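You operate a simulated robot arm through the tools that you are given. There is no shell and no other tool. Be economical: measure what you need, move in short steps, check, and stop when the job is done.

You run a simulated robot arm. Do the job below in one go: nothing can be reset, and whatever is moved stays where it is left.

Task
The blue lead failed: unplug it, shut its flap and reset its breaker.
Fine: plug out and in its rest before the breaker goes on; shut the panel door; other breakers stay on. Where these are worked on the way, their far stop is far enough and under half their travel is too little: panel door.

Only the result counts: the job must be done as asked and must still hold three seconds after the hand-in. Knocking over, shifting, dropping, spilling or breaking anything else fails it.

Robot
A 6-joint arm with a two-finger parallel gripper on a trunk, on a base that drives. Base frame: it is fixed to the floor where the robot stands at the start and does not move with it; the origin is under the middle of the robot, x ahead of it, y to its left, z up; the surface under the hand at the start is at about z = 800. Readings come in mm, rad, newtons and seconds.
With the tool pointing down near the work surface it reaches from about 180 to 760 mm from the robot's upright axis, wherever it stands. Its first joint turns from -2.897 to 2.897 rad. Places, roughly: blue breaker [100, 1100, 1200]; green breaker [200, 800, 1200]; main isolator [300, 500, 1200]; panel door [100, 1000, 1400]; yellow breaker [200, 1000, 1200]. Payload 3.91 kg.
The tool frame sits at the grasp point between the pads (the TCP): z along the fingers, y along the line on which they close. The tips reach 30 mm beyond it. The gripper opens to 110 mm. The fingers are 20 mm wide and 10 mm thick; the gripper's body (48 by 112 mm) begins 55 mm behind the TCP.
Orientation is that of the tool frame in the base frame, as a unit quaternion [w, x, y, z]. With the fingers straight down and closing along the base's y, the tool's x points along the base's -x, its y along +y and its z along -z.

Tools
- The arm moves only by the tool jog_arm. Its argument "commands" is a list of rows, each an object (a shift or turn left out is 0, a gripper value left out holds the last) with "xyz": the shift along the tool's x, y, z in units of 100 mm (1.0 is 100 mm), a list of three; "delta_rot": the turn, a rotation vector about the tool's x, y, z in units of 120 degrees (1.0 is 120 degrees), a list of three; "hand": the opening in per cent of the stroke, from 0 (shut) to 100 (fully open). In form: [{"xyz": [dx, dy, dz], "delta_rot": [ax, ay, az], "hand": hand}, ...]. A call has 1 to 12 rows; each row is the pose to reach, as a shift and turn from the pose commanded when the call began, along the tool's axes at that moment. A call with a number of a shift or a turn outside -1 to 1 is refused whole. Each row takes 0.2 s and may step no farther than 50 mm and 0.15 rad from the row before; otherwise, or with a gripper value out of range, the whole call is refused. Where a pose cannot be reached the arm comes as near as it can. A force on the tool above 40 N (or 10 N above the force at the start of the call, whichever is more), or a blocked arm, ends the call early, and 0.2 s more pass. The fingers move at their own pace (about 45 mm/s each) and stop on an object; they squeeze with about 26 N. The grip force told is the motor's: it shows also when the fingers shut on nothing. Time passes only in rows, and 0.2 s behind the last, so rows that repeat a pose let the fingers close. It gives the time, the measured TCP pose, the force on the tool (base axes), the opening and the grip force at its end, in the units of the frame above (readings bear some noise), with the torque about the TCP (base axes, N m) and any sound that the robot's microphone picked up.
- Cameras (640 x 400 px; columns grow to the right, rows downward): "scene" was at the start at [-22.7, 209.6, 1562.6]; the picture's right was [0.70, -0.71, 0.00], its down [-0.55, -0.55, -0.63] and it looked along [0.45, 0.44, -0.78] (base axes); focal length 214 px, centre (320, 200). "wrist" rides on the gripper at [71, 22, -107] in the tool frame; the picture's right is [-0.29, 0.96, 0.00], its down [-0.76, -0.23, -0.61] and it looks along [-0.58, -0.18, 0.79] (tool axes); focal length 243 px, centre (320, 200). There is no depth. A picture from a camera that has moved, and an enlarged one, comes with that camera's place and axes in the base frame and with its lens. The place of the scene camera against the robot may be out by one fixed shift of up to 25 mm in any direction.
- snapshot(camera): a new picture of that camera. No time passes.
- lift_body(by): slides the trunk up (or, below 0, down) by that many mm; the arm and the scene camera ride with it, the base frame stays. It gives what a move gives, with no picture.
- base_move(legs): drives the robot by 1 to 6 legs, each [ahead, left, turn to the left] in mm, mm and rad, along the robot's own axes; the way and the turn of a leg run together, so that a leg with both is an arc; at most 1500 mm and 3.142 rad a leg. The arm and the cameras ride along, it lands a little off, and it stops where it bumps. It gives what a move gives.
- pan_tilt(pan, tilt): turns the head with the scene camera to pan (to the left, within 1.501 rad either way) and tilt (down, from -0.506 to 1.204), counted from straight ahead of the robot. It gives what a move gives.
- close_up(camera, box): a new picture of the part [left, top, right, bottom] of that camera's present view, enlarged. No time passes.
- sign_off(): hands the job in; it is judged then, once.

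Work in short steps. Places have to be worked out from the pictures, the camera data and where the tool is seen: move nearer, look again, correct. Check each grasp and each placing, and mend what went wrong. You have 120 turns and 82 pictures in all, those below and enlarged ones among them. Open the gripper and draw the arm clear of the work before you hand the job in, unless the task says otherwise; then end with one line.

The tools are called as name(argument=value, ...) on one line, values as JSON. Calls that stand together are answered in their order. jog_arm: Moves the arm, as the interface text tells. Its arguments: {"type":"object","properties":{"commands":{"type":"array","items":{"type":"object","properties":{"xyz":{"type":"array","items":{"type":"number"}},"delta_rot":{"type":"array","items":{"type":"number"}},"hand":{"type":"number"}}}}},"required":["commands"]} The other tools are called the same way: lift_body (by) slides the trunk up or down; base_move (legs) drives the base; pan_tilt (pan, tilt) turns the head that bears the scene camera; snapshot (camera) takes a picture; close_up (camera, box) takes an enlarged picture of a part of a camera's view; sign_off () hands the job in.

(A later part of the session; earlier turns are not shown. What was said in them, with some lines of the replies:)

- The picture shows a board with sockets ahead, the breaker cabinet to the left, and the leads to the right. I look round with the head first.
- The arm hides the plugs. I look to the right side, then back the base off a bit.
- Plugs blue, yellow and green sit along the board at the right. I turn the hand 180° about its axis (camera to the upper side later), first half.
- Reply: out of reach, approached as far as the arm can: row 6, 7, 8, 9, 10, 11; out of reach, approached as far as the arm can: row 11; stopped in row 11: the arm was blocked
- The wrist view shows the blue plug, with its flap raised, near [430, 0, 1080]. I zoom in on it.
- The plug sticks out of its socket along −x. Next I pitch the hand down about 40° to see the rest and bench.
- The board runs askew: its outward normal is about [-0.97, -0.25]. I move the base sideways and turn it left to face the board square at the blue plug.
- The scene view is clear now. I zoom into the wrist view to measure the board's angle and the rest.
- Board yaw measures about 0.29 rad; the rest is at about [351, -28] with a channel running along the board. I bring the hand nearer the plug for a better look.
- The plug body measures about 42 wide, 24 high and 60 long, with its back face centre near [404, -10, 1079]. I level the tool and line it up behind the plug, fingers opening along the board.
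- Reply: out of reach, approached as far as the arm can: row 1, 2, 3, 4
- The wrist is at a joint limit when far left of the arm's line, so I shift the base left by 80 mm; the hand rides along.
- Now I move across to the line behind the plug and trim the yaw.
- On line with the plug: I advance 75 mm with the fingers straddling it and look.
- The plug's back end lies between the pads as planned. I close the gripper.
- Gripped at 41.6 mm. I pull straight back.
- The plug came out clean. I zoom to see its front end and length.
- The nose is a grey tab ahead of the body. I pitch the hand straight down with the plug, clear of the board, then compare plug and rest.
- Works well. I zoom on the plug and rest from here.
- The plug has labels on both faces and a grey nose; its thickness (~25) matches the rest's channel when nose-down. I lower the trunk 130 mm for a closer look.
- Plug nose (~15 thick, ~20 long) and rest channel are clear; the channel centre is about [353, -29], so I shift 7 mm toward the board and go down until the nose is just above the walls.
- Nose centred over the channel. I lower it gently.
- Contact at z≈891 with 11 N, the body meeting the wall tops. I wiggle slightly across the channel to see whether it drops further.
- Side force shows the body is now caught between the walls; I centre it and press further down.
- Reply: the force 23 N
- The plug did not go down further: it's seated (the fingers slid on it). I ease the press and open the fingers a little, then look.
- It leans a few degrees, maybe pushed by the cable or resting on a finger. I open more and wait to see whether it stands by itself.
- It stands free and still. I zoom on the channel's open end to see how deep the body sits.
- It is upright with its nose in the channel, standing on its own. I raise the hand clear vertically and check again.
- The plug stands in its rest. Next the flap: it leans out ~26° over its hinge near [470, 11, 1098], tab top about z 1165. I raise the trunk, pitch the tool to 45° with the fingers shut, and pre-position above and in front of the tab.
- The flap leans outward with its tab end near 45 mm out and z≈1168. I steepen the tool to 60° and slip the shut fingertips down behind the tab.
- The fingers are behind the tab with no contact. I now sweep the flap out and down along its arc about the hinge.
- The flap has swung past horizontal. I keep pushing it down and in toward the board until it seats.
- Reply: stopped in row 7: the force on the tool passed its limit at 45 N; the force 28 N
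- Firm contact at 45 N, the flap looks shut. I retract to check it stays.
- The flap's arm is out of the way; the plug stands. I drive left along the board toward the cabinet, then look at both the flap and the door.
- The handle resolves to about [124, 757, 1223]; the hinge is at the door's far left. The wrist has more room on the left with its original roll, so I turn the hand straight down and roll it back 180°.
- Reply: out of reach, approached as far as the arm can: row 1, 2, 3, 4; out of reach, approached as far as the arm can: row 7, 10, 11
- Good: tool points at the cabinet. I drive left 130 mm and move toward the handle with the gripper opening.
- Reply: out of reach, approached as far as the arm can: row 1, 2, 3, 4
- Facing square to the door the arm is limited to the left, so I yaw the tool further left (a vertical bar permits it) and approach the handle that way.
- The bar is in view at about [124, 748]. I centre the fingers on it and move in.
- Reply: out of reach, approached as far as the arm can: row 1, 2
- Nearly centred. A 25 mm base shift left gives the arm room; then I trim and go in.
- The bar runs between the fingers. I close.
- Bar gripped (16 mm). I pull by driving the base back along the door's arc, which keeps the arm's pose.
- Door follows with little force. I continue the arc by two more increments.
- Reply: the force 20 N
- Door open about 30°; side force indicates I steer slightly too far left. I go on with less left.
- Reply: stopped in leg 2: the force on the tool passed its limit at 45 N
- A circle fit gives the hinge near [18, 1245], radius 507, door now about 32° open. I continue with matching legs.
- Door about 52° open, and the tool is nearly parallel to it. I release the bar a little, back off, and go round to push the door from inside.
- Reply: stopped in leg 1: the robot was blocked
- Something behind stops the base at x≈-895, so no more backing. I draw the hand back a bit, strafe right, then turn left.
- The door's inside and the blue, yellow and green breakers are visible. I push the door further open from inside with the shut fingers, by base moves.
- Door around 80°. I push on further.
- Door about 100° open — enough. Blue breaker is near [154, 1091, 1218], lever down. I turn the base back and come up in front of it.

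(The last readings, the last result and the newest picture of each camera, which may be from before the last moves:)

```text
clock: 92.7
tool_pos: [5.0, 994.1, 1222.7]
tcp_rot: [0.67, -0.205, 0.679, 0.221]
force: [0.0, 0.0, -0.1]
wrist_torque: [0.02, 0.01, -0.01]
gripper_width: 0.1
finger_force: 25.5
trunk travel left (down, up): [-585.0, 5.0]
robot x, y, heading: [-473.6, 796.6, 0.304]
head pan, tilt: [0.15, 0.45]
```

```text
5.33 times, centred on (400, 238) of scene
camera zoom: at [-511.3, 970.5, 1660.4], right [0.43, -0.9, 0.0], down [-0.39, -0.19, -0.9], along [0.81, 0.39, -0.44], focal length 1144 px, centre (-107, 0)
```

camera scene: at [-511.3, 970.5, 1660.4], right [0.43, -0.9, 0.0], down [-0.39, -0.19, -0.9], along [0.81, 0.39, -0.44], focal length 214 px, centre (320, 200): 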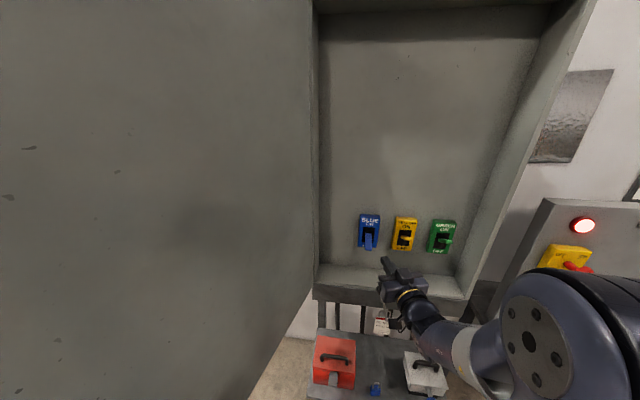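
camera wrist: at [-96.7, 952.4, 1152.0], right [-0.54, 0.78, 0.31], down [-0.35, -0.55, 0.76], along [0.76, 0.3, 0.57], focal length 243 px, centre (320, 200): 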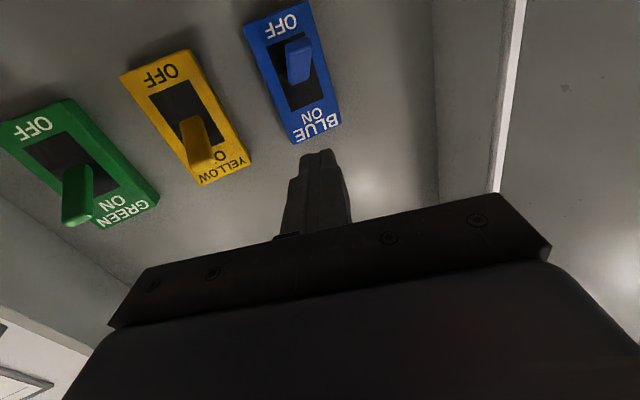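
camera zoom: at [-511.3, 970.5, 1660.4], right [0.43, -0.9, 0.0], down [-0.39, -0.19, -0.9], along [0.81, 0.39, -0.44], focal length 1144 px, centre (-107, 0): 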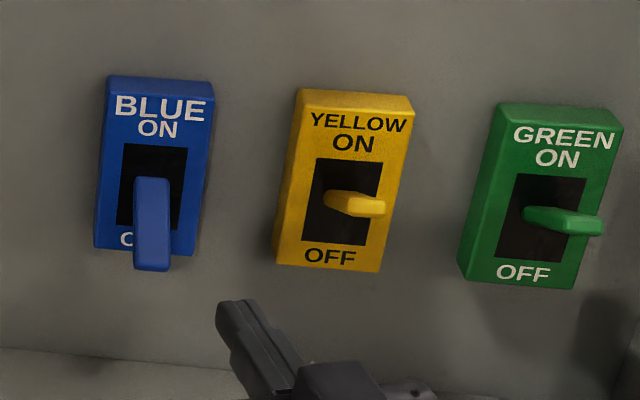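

The blue lever droops ~20° (tripped), neighbours are up at ON. I'll first press it fully down to OFF, then up to ON. I move the shut fingers to just above the lever.

jog_arm(commands=[{"xyz": [0, -0.03, 0.4]}, {"xyz": [0, -0.068, 0.85]}])

jog_arm(commands=[{"xyz": [0, 0, 0.3]}, {"xyz": [0, 0, 0.51]}])

snapshot(camera="wrist")

close_up(camera="scene", box=[340, 200, 460, 275])

```text
clock: 93.3
tool_pos: [77.4, 1037.9, 1221.2]
tcp_rot: [0.67, -0.206, 0.678, 0.221]
force: [0.7, -0.5, 0.0]
wrist_torque: [0.0, -0.02, -0.02]
gripper_width: 0.0
finger_force: 26.4
trunk travel left (down, up): [-585.0, 5.0]
robot x, y, heading: [-477.9, 797.7, 0.292]
head pan, tilt: [0.15, 0.45]
```

```text
clock: 93.9
tool_pos: [119.1, 1068.6, 1221.5]
tcp_rot: [0.67, -0.205, 0.679, 0.221]
force: [-0.1, 0.0, -0.3]
wrist_torque: [-0.03, 0.0, -0.03]
gripper_width: 0.1
finger_force: 25.8
trunk travel left (down, up): [-585.0, 5.0]
robot x, y, heading: [-472.1, 798.9, 0.296]
head pan, tilt: [0.15, 0.45]
```

```text
14 pictures are left
camera wrist: at [18.3, 1026.8, 1151.0], right [-0.54, 0.78, 0.31], down [-0.35, -0.55, 0.76], along [0.76, 0.3, 0.57], focal length 243 px, centre (320, 200)
```

wrist: 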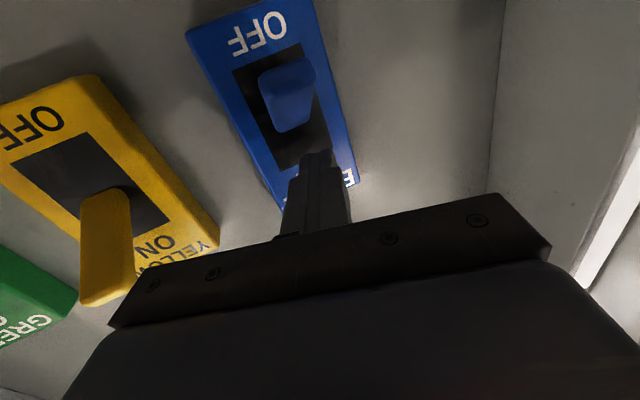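

```text
5.33 times, centred on (400, 238) of scene
camera zoom: at [-510.8, 970.8, 1660.3], right [0.43, -0.9, 0.0], down [-0.39, -0.19, -0.9], along [0.81, 0.39, -0.44], focal length 1144 px, centre (-107, 0)
```

zoom: 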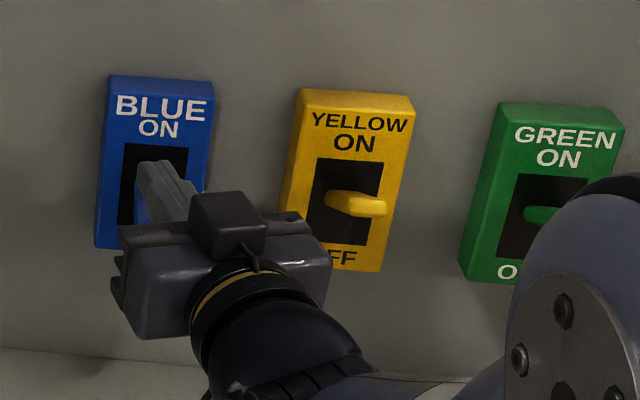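

Fingertips sit above the blue lever with ~24 mm overlap. I press down stepwise.

jog_arm(commands=[{"xyz": [0.15, 0, 0]}, {"xyz": [0.25, 0, 0]}, {"xyz": [0.32, 0, 0]}, {"xyz": [0.39, 0, 0]}, {"xyz": [0.46, 0, 0]}, {"xyz": [0.53, 0, 0]}, {"xyz": [0.6, 0, 0]}, {"xyz": [0.67, 0, 0]}])

snapshot(camera="wrist")

```text
clock: 94.8
tool_pos: [117.6, 1068.0, 1198.2]
tcp_rot: [0.681, -0.203, 0.666, 0.224]
force: [-12.4, -5.5, 10.1]
wrist_torque: [0.04, -0.19, 0.0]
gripper_width: 0.0
finger_force: 26.1
trunk travel left (down, up): [-585.0, 5.0]
robot x, y, heading: [-477.3, 795.7, 0.297]
head pan, tilt: [0.15, 0.45]
stopped in row 4: the force on the tool passed its limit at 45 N (the readings are from after the stop); the commanded pose is now the measured one
```

```text
12 pictures are left
camera wrist: at [18.4, 1026.6, 1124.7], right [-0.56, 0.77, 0.31], down [-0.37, -0.56, 0.74], along [0.74, 0.3, 0.6], focal length 243 px, centre (320, 200)
```

wrist: 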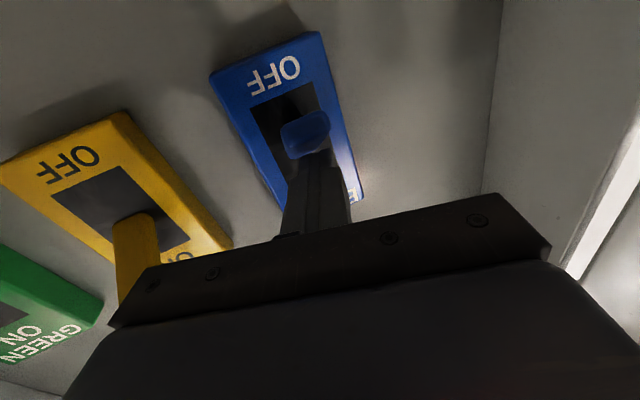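

Resistance reached 45 N early with a backward push, likely because I pressed too near the pivot. I lift, back off 14 mm toward the lever's end, and press again.

jog_arm(commands=[{"xyz": [-0.12, 0, 0], "delta_rot": [0, 0.0, 0]}, {"xyz": [-0.12, -0.04, -0.13]}, {"xyz": [0.0, -0.04, -0.13]}, {"xyz": [0.07, -0.04, -0.13]}, {"xyz": [0.14, -0.04, -0.13]}, {"xyz": [0.21, -0.04, -0.13]}, {"xyz": [0.28, -0.04, -0.13]}, {"xyz": [0.35, -0.04, -0.13]}])

```text
clock: 96.2
tool_pos: [109.4, 1058.8, 1190.2]
tcp_rot: [0.69, -0.204, 0.657, 0.225]
force: [-14.9, -6.5, 11.4]
wrist_torque: [0.1, -0.16, 0.01]
gripper_width: 0.2
finger_force: 26.6
trunk travel left (down, up): [-585.0, 5.0]
robot x, y, heading: [-479.2, 796.8, 0.296]
head pan, tilt: [0.15, 0.45]
stopped in row 6: the force on the tool passed its limit at 45 N (the readings are from after the stop); the commanded pose is now the measured one
```

The reaction direction shows the lever already hard at its lower stop (OFF). So I back out, go beneath the lever and come forward under it.

jog_arm(commands=[{"xyz": [-0.1, 0, 0]}, {"xyz": [-0.1, 0, -0.4], "delta_rot": [0, -0.012, 0]}, {"xyz": [-0.0, 0, -0.75], "delta_rot": [0, -0.024, 0]}, {"xyz": [0.3, 0, -0.75], "delta_rot": [0, -0.024, 0]}, {"xyz": [0.6, 0, -0.75], "delta_rot": [0, -0.024, 0]}, {"xyz": [0.6, 0, -0.4], "delta_rot": [0, -0.024, 0]}, {"xyz": [0.6, 0.04, 0.0], "delta_rot": [0, -0.024, 0]}, {"xyz": [0.6, 0.04, 0.1], "delta_rot": [0, -0.024, 0]}])

close_up(camera="wrist", box=[180, 0, 420, 230])

```text
clock: 98.0
tool_pos: [121.2, 1069.5, 1130.8]
tcp_rot: [0.704, -0.198, 0.643, 0.229]
force: [-0.1, -0.4, -0.8]
wrist_torque: [0.0, -0.03, -0.01]
gripper_width: 0.3
finger_force: 25.5
trunk travel left (down, up): [-585.0, 5.0]
robot x, y, heading: [-475.9, 798.3, 0.295]
head pan, tilt: [0.15, 0.45]
```

```text
1.74 times, centred on (300, 115) of wrist
camera zoom: at [26.7, 1030.6, 1050.8], right [-0.57, 0.76, 0.3], down [-0.41, -0.59, 0.69], along [0.71, 0.27, 0.65], focal length 422 px, centre (355, 348)
```

zoom: 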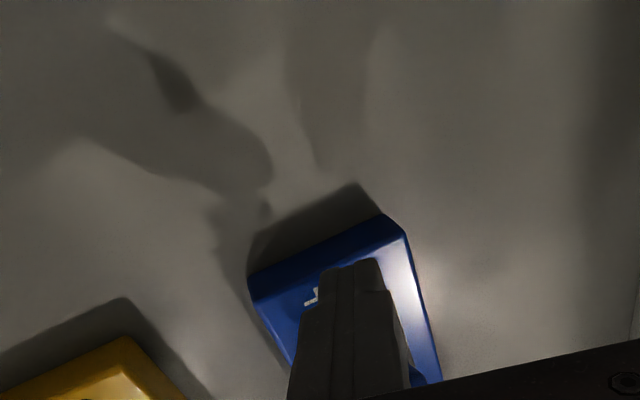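

The fingers are under the lever, centred on the plate. I push up toward ON.

jog_arm(commands=[{"xyz": [-0.1, 0, 0]}, {"xyz": [-0.2, 0, 0]}, {"xyz": [-0.28, 0, 0]}, {"xyz": [-0.36, 0, 0]}, {"xyz": [-0.44, 0, 0]}, {"xyz": [-0.52, 0, 0]}, {"xyz": [-0.6, 0, 0]}, {"xyz": [-0.68, 0, 0]}, {"xyz": [-0.75, 0, 0]}, {"xyz": [-0.8, 0, 0]}])

close_up(camera="wrist", box=[150, 0, 420, 260])

```text
clock: 100.1
tool_pos: [112.2, 1066.1, 1194.6]
tcp_rot: [0.694, -0.2, 0.653, 0.228]
force: [-4.6, -2.3, -6.5]
wrist_torque: [-0.1, 0.05, -0.06]
gripper_width: 0.1
finger_force: 26.1
trunk travel left (down, up): [-585.0, 5.0]
robot x, y, heading: [-474.3, 799.6, 0.293]
head pan, tilt: [0.15, 0.45]
stopped in row 10: the force on the tool passed its limit at 45 N (the readings are from after the stop); the commanded pose is now the measured one
```

```text
1.54 times, centred on (285, 130) of wrist
camera zoom: at [15.3, 1025.4, 1116.2], right [-0.56, 0.77, 0.31], down [-0.39, -0.58, 0.71], along [0.72, 0.28, 0.63], focal length 373 px, centre (374, 308)
```

zoom: 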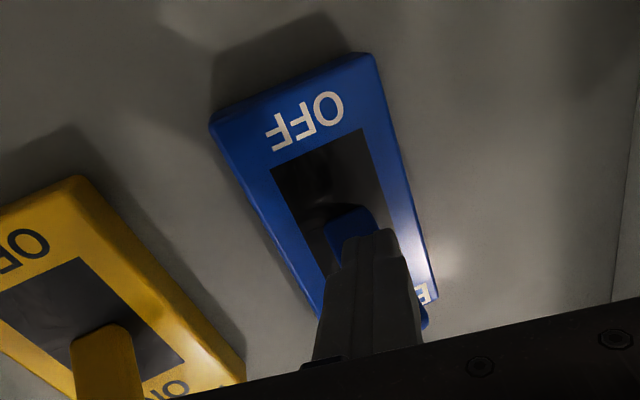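

The lever moved up to a firm stop. I back out and check.

jog_arm(commands=[{"xyz": [0.1, 0, 0]}, {"xyz": [0.15, 0, -0.4]}, {"xyz": [0.15, 0, -0.85]}])

jog_arm(commands=[{"xyz": [0, -0.1, -0.4]}, {"xyz": [0, -0.2, -0.8]}])

close_up(camera="scene", box=[340, 200, 460, 275])

```text
clock: 100.9
tool_pos: [45.2, 1018.6, 1174.8]
tcp_rot: [0.695, -0.2, 0.652, 0.228]
force: [-0.3, 0.6, 0.5]
wrist_torque: [-0.03, -0.01, -0.05]
gripper_width: 0.2
finger_force: 26.0
trunk travel left (down, up): [-585.0, 5.0]
robot x, y, heading: [-477.0, 802.7, 0.296]
head pan, tilt: [0.15, 0.45]
```

```text
clock: 101.5
tool_pos: [-12.5, 952.8, 1165.5]
tcp_rot: [0.695, -0.2, 0.652, 0.228]
force: [1.0, -0.2, -0.2]
wrist_torque: [-0.01, -0.02, -0.02]
gripper_width: 0.0
finger_force: 26.1
trunk travel left (down, up): [-585.0, 5.0]
robot x, y, heading: [-475.8, 803.0, 0.297]
head pan, tilt: [0.15, 0.45]
```

```text
5.33 times, centred on (400, 238) of scene
camera zoom: at [-511.8, 970.1, 1660.4], right [0.43, -0.9, 0.0], down [-0.39, -0.19, -0.9], along [0.81, 0.39, -0.43], focal length 1144 px, centre (-107, 0)
```

zoom: 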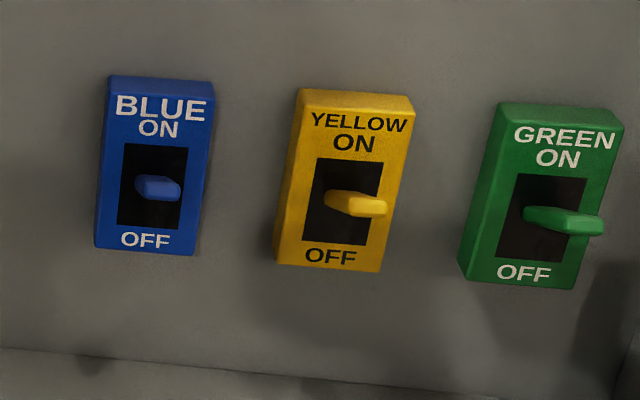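

The blue lever now stands like its neighbours at ON. To shut the door I lower a bit (below the handle), back the base up, and turn left so the shut fingers can hook round the door's edge.

lift_body(by=-70)

base_move(legs=[[-412, 20, 0], [0, 0, 0.55]])

pan_tilt(pan=0.3, tilt=0.5)

snapshot(camera="scene")

```text
clock: 102.6
tool_pos: [-11.9, 953.9, 1095.9]
tcp_rot: [0.695, -0.2, 0.652, 0.228]
force: [-0.2, 0.4, 0.3]
wrist_torque: [0.01, -0.04, 0.01]
gripper_width: 0.0
finger_force: 26.1
trunk travel left (down, up): [-515.0, 75.0]
robot x, y, heading: [-477.3, 798.3, 0.295]
head pan, tilt: [0.15, 0.45]
```

```text
clock: 106.7
tool_pos: [-576.3, 1072.0, 1096.3]
tcp_rot: [0.606, -0.371, 0.572, 0.41]
force: [0.8, 0.0, -0.5]
wrist_torque: [-0.01, -0.01, -0.02]
gripper_width: 0.0
finger_force: 25.9
trunk travel left (down, up): [-515.0, 75.0]
robot x, y, heading: [-892.9, 692.7, 0.851]
head pan, tilt: [0.15, 0.45]
```

```text
clock: 107.4
tool_pos: [-576.2, 1071.3, 1096.6]
tcp_rot: [0.606, -0.371, 0.572, 0.41]
force: [-0.1, -0.4, 0.2]
wrist_torque: [0.02, -0.02, -0.03]
gripper_width: 0.1
finger_force: 25.8
trunk travel left (down, up): [-515.0, 75.0]
robot x, y, heading: [-886.7, 696.9, 0.853]
head pan, tilt: [0.3, 0.499]
```

```text
8 pictures are left
camera scene: at [-1022.3, 836.6, 1585.9], right [0.91, -0.41, 0.0], down [-0.19, -0.44, -0.88], along [0.36, 0.8, -0.48], focal length 214 px, centre (320, 200)
```

scene: 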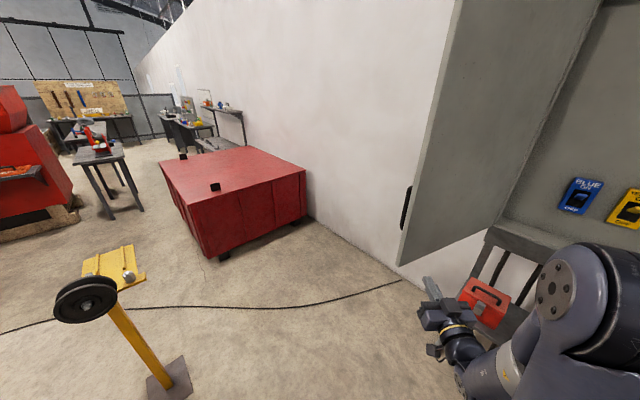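

Door edge sits near [-533, 1232]; the fingers are aligned to pass it on the outside. I drive forward-left until they reach past the edge.

base_move(legs=[[121, 100, 0]])

snapshot(camera="scene")

```text
clock: 108.8
tool_pos: [-571.6, 1223.5, 1096.0]
tcp_rot: [0.605, -0.372, 0.571, 0.412]
force: [1.0, 0.7, 0.7]
wrist_torque: [0.01, 0.0, 0.01]
gripper_width: 0.0
finger_force: 26.0
trunk travel left (down, up): [-515.0, 75.0]
robot x, y, heading: [-880.5, 845.6, 0.85]
head pan, tilt: [0.3, 0.499]
```

```text
7 pictures are left
camera scene: at [-1016.9, 988.8, 1585.9], right [0.91, -0.4, 0.0], down [-0.19, -0.44, -0.88], along [0.36, 0.8, -0.48], focal length 214 px, centre (320, 200)
```

scene: 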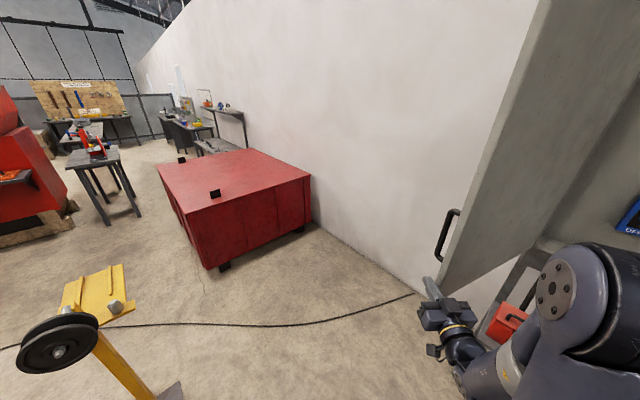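

The fingertips are level with the edge; I go 35 mm deeper, then sweep the door edge back along its arc toward shut.

base_move(legs=[[33, 10, 0], [5, -17, 0], [-60, -74, 0], [-61, -74, 0]])

snapshot(camera="scene")

```text
clock: 110.6
tool_pos: [-539.9, 1210.8, 1094.3]
tcp_rot: [0.602, -0.375, 0.572, 0.412]
force: [0.4, 0.2, 0.3]
wrist_torque: [-0.01, -0.01, 0.01]
gripper_width: 0.2
finger_force: 25.9
trunk travel left (down, up): [-515.0, 75.0]
robot x, y, heading: [-850.4, 834.9, 0.85]
head pan, tilt: [0.3, 0.499]
stopped in leg 3: the force on the tool passed its limit at 42 N (the readings are from after the stop); the commanded pose is now the measured one
```

```text
6 pictures are left
camera scene: at [-981.7, 976.9, 1585.8], right [0.92, -0.4, 0.0], down [-0.19, -0.44, -0.88], along [0.35, 0.8, -0.48], focal length 214 px, centre (320, 200)
```

scene: 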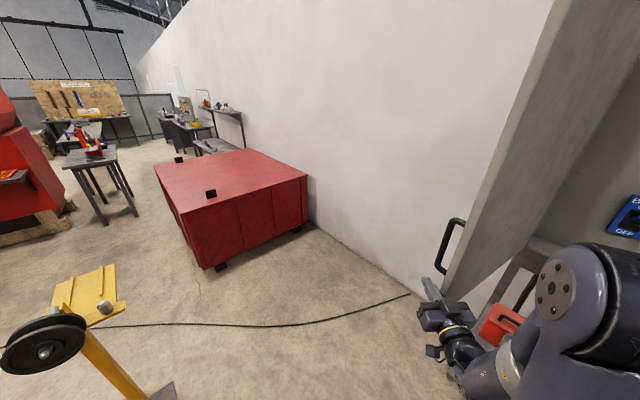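

The door moved slightly before a force stop; I continue with shorter, gentler steps straight back.

base_move(legs=[[-22, -20, 0], [-22, -20, 0], [-22, -20, 0]])

```text
clock: 112.3
tool_pos: [-536.4, 1121.0, 1093.9]
tcp_rot: [0.603, -0.374, 0.572, 0.412]
force: [0.4, -0.1, 0.5]
wrist_torque: [0.0, -0.01, 0.03]
gripper_width: 0.1
finger_force: 26.3
trunk travel left (down, up): [-515.0, 75.0]
robot x, y, heading: [-846.2, 743.2, 0.856]
head pan, tilt: [0.3, 0.499]
```

snapshot(camera="scene")

```text
5 pictures are left
camera scene: at [-979.4, 886.6, 1585.9], right [0.91, -0.4, 0.0], down [-0.19, -0.44, -0.88], along [0.36, 0.8, -0.48], focal length 214 px, centre (320, 200)
```

scene: 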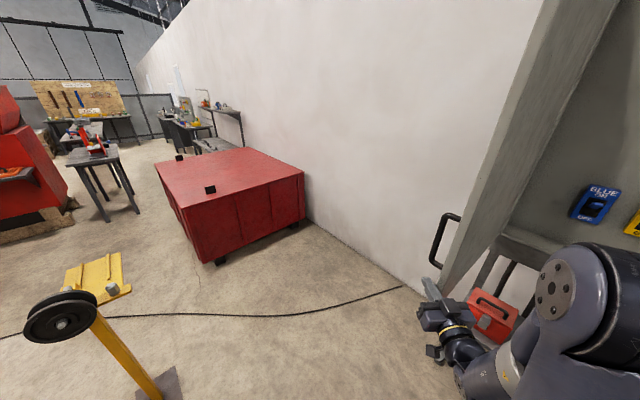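

The door is following the fingers (edge now near [-505, 1119]). I continue along the arc.

base_move(legs=[[-30, -46, 0], [-29, -48, 0], [-15, -45, 0], [-13, -45, 0], [-12, -45, 0]])

```text
clock: 115.3
tool_pos: [-430.1, 897.1, 1095.2]
tcp_rot: [0.603, -0.373, 0.571, 0.413]
force: [1.1, 1.0, 0.4]
wrist_torque: [-0.01, 0.03, 0.02]
gripper_width: 0.2
finger_force: 25.6
trunk travel left (down, up): [-515.0, 75.0]
robot x, y, heading: [-738.9, 520.4, 0.855]
head pan, tilt: [0.3, 0.499]
```

No resistance; I carry on along the arc toward shut.

base_move(legs=[[-2, -70, 0], [-2, -70, 0], [18, -92, 0], [33, -87, 0]])

pan_tilt(pan=0.0, tilt=0.45)

snapshot(camera="scene")

```text
clock: 118.4
tool_pos: [-159.5, 725.5, 1094.4]
tcp_rot: [0.601, -0.376, 0.57, 0.414]
force: [0.3, 0.1, -0.7]
wrist_torque: [0.03, 0.01, 0.01]
gripper_width: 0.0
finger_force: 26.3
trunk travel left (down, up): [-515.0, 75.0]
robot x, y, heading: [-467.6, 346.3, 0.86]
head pan, tilt: [0.3, 0.499]
```

```text
clock: 119.2
tool_pos: [-159.9, 725.0, 1094.7]
tcp_rot: [0.602, -0.375, 0.571, 0.413]
force: [0.9, 0.2, 0.5]
wrist_torque: [-0.01, 0.01, -0.01]
gripper_width: 0.0
finger_force: 26.0
trunk travel left (down, up): [-515.0, 75.0]
robot x, y, heading: [-465.1, 348.3, 0.857]
head pan, tilt: [0.0, 0.45]
```

```text
4 pictures are left
camera scene: at [-577.7, 474.3, 1590.3], right [0.76, -0.65, 0.0], down [-0.28, -0.33, -0.9], along [0.59, 0.68, -0.44], focal length 214 px, centre (320, 200)
```

scene: 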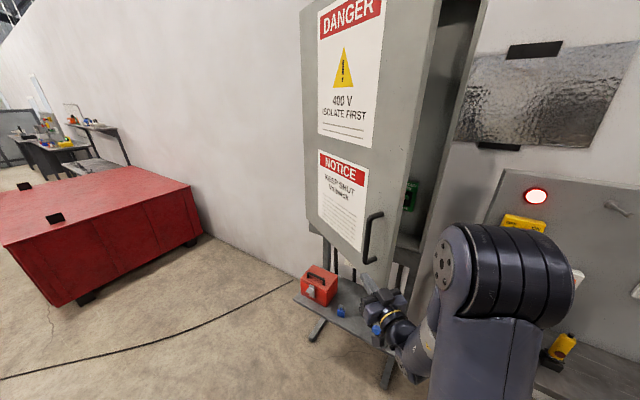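

Door is ~30° open with the fingers on its outer face. I push it on toward shut.

base_move(legs=[[48, -80, 0], [61, -71, 0], [57, -48, 0]])

```text
clock: 121.6
tool_pos: [100.6, 721.5, 1094.9]
tcp_rot: [0.602, -0.375, 0.571, 0.413]
force: [-0.6, 0.4, 0.4]
wrist_torque: [-0.04, 0.0, -0.03]
gripper_width: 0.1
finger_force: 25.9
trunk travel left (down, up): [-515.0, 75.0]
robot x, y, heading: [-205.2, 340.6, 0.86]
head pan, tilt: [0.0, 0.45]
```

Fingertips are ~45 mm short of the door's shut plane. I push straight in until it stops.

base_move(legs=[[17, -11, 0], [17, -11, 0], [10, -6, 0], [10, -6, 0]])

snapshot(camera="scene")

```text
clock: 123.6
tool_pos: [150.5, 735.9, 1095.0]
tcp_rot: [0.598, -0.379, 0.57, 0.417]
force: [-11.5, -13.1, 7.6]
wrist_torque: [0.08, -0.06, -0.01]
gripper_width: 0.0
finger_force: 25.3
trunk travel left (down, up): [-515.0, 75.0]
robot x, y, heading: [-153.0, 363.3, 0.861]
head pan, tilt: [0.0, 0.45]
stopped in leg 4: the force on the tool passed its limit at 53 N (the readings are from after the stop); the commanded pose is now the measured one
```

```text
3 pictures are left
camera scene: at [-263.8, 485.6, 1590.4], right [0.76, -0.65, 0.0], down [-0.28, -0.33, -0.9], along [0.59, 0.68, -0.43], focal length 214 px, centre (320, 200)
```

scene: 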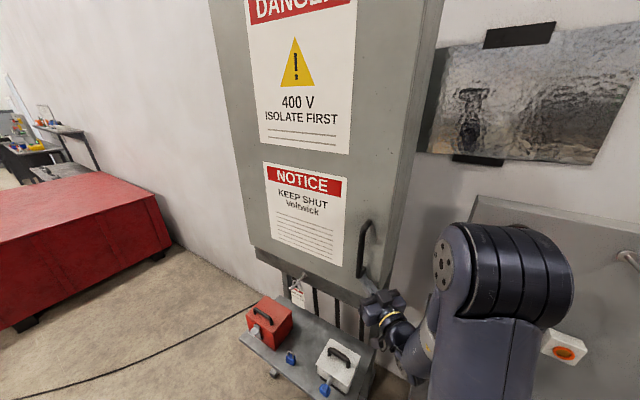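

Firm stop at 53 N with the fingertips at the shut plane; the door looks flush. I back away, open the gripper, and look at the plug board and the door.

base_move(legs=[[-42, 27, 0], [-200, 100, 0]])

jog_arm(commands=[{"hand": 50}, {"hand": 50}, {"hand": 50}, {"hand": 50}])

pan_tilt(pan=-1.2, tilt=0.5)

snapshot(camera="scene")

```text
clock: 125.8
tool_pos: [-100.3, 640.7, 1091.9]
tcp_rot: [0.597, -0.379, 0.571, 0.416]
force: [-0.2, -0.2, -0.1]
wrist_torque: [0.04, 0.0, -0.01]
gripper_width: 0.1
finger_force: 26.0
trunk travel left (down, up): [-515.0, 75.0]
robot x, y, heading: [-403.1, 260.8, 0.855]
head pan, tilt: [0.0, 0.45]
```

```text
clock: 126.8
tool_pos: [-99.9, 639.7, 1092.6]
tcp_rot: [0.597, -0.379, 0.571, 0.417]
force: [0.4, 0.3, -0.4]
wrist_torque: [-0.02, -0.01, -0.03]
gripper_width: 55.1
finger_force: 0.1
trunk travel left (down, up): [-515.0, 75.0]
robot x, y, heading: [-405.9, 258.5, 0.858]
head pan, tilt: [0.0, 0.45]
```

```text
clock: 128.2
tool_pos: [-101.7, 638.8, 1093.1]
tcp_rot: [0.597, -0.38, 0.571, 0.416]
force: [1.0, -0.1, 0.3]
wrist_torque: [-0.01, -0.01, 0.0]
gripper_width: 55.1
finger_force: 0.2
trunk travel left (down, up): [-515.0, 75.0]
robot x, y, heading: [-405.4, 262.8, 0.853]
head pan, tilt: [-1.201, 0.499]
```

```text
2 pictures are left
camera scene: at [-489.3, 289.9, 1585.9], right [-0.34, -0.94, 0.0], down [-0.45, 0.16, -0.88], along [0.83, -0.3, -0.48], focal length 214 px, centre (320, 200)
```

scene: 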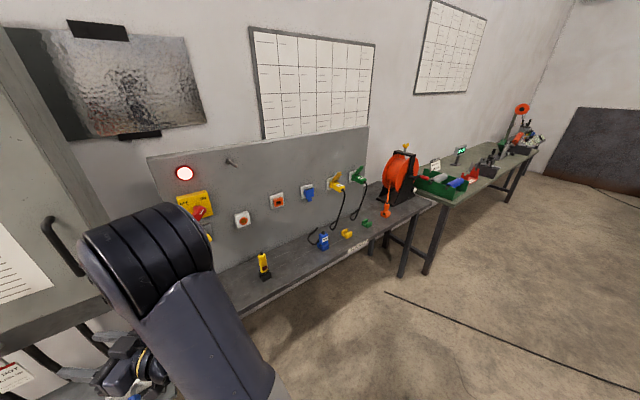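

The plug stands in its rest and the flap looks shut; I zoom to confirm both.

close_up(camera="scene", box=[285, 170, 365, 255])

```text
4.71 times, centred on (325, 212) of scene
camera zoom: at [-489.3, 289.9, 1585.9], right [-0.34, -0.94, 0.0], down [-0.45, 0.16, -0.88], along [0.83, -0.3, -0.48], focal length 1009 px, centre (296, 141)
```

zoom: 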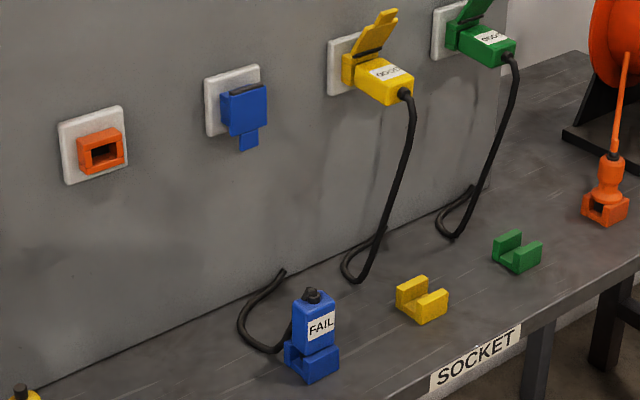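

Flap shut and plug in its rest. I use the last picture to check the door is still shut.

pan_tilt(pan=-0.05, tilt=0.35)

snapshot(camera="scene")

```text
clock: 129.6
tool_pos: [-100.6, 640.0, 1092.3]
tcp_rot: [0.598, -0.379, 0.571, 0.416]
force: [0.1, 0.1, -0.4]
wrist_torque: [0.02, -0.02, -0.02]
gripper_width: 55.0
finger_force: 0.0
trunk travel left (down, up): [-515.0, 75.0]
robot x, y, heading: [-401.6, 266.9, 0.859]
head pan, tilt: [-0.051, 0.351]
```

```text
0 pictures are left
camera scene: at [-510.4, 387.7, 1599.5], right [0.72, -0.69, 0.0], down [-0.24, -0.25, -0.94], along [0.65, 0.68, -0.34], focal length 214 px, centre (320, 200)
```

scene: 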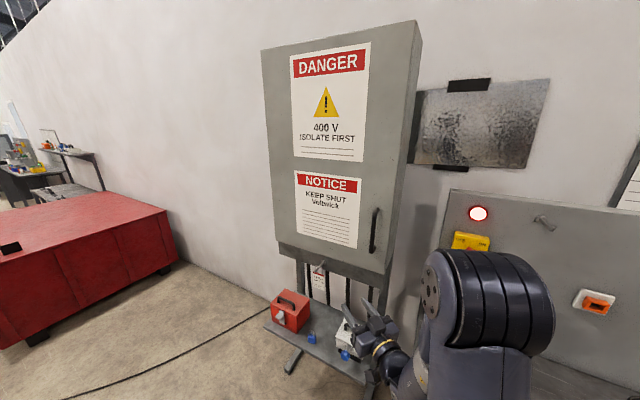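

The door is flush and shut, the flap is shut, the plug is in its rest and the arm is clear, so I hand in.

sign_off()

```text
The job is handed in.
```

The blue lead is unplugged and standing in its rest, its flap is shut, its breaker is back on, the other two breakers are untouched, and the panel door is shut. The plug stands nose-down on the rest's walls rather than sunk into it, and the base once bumped something unseen behind it.
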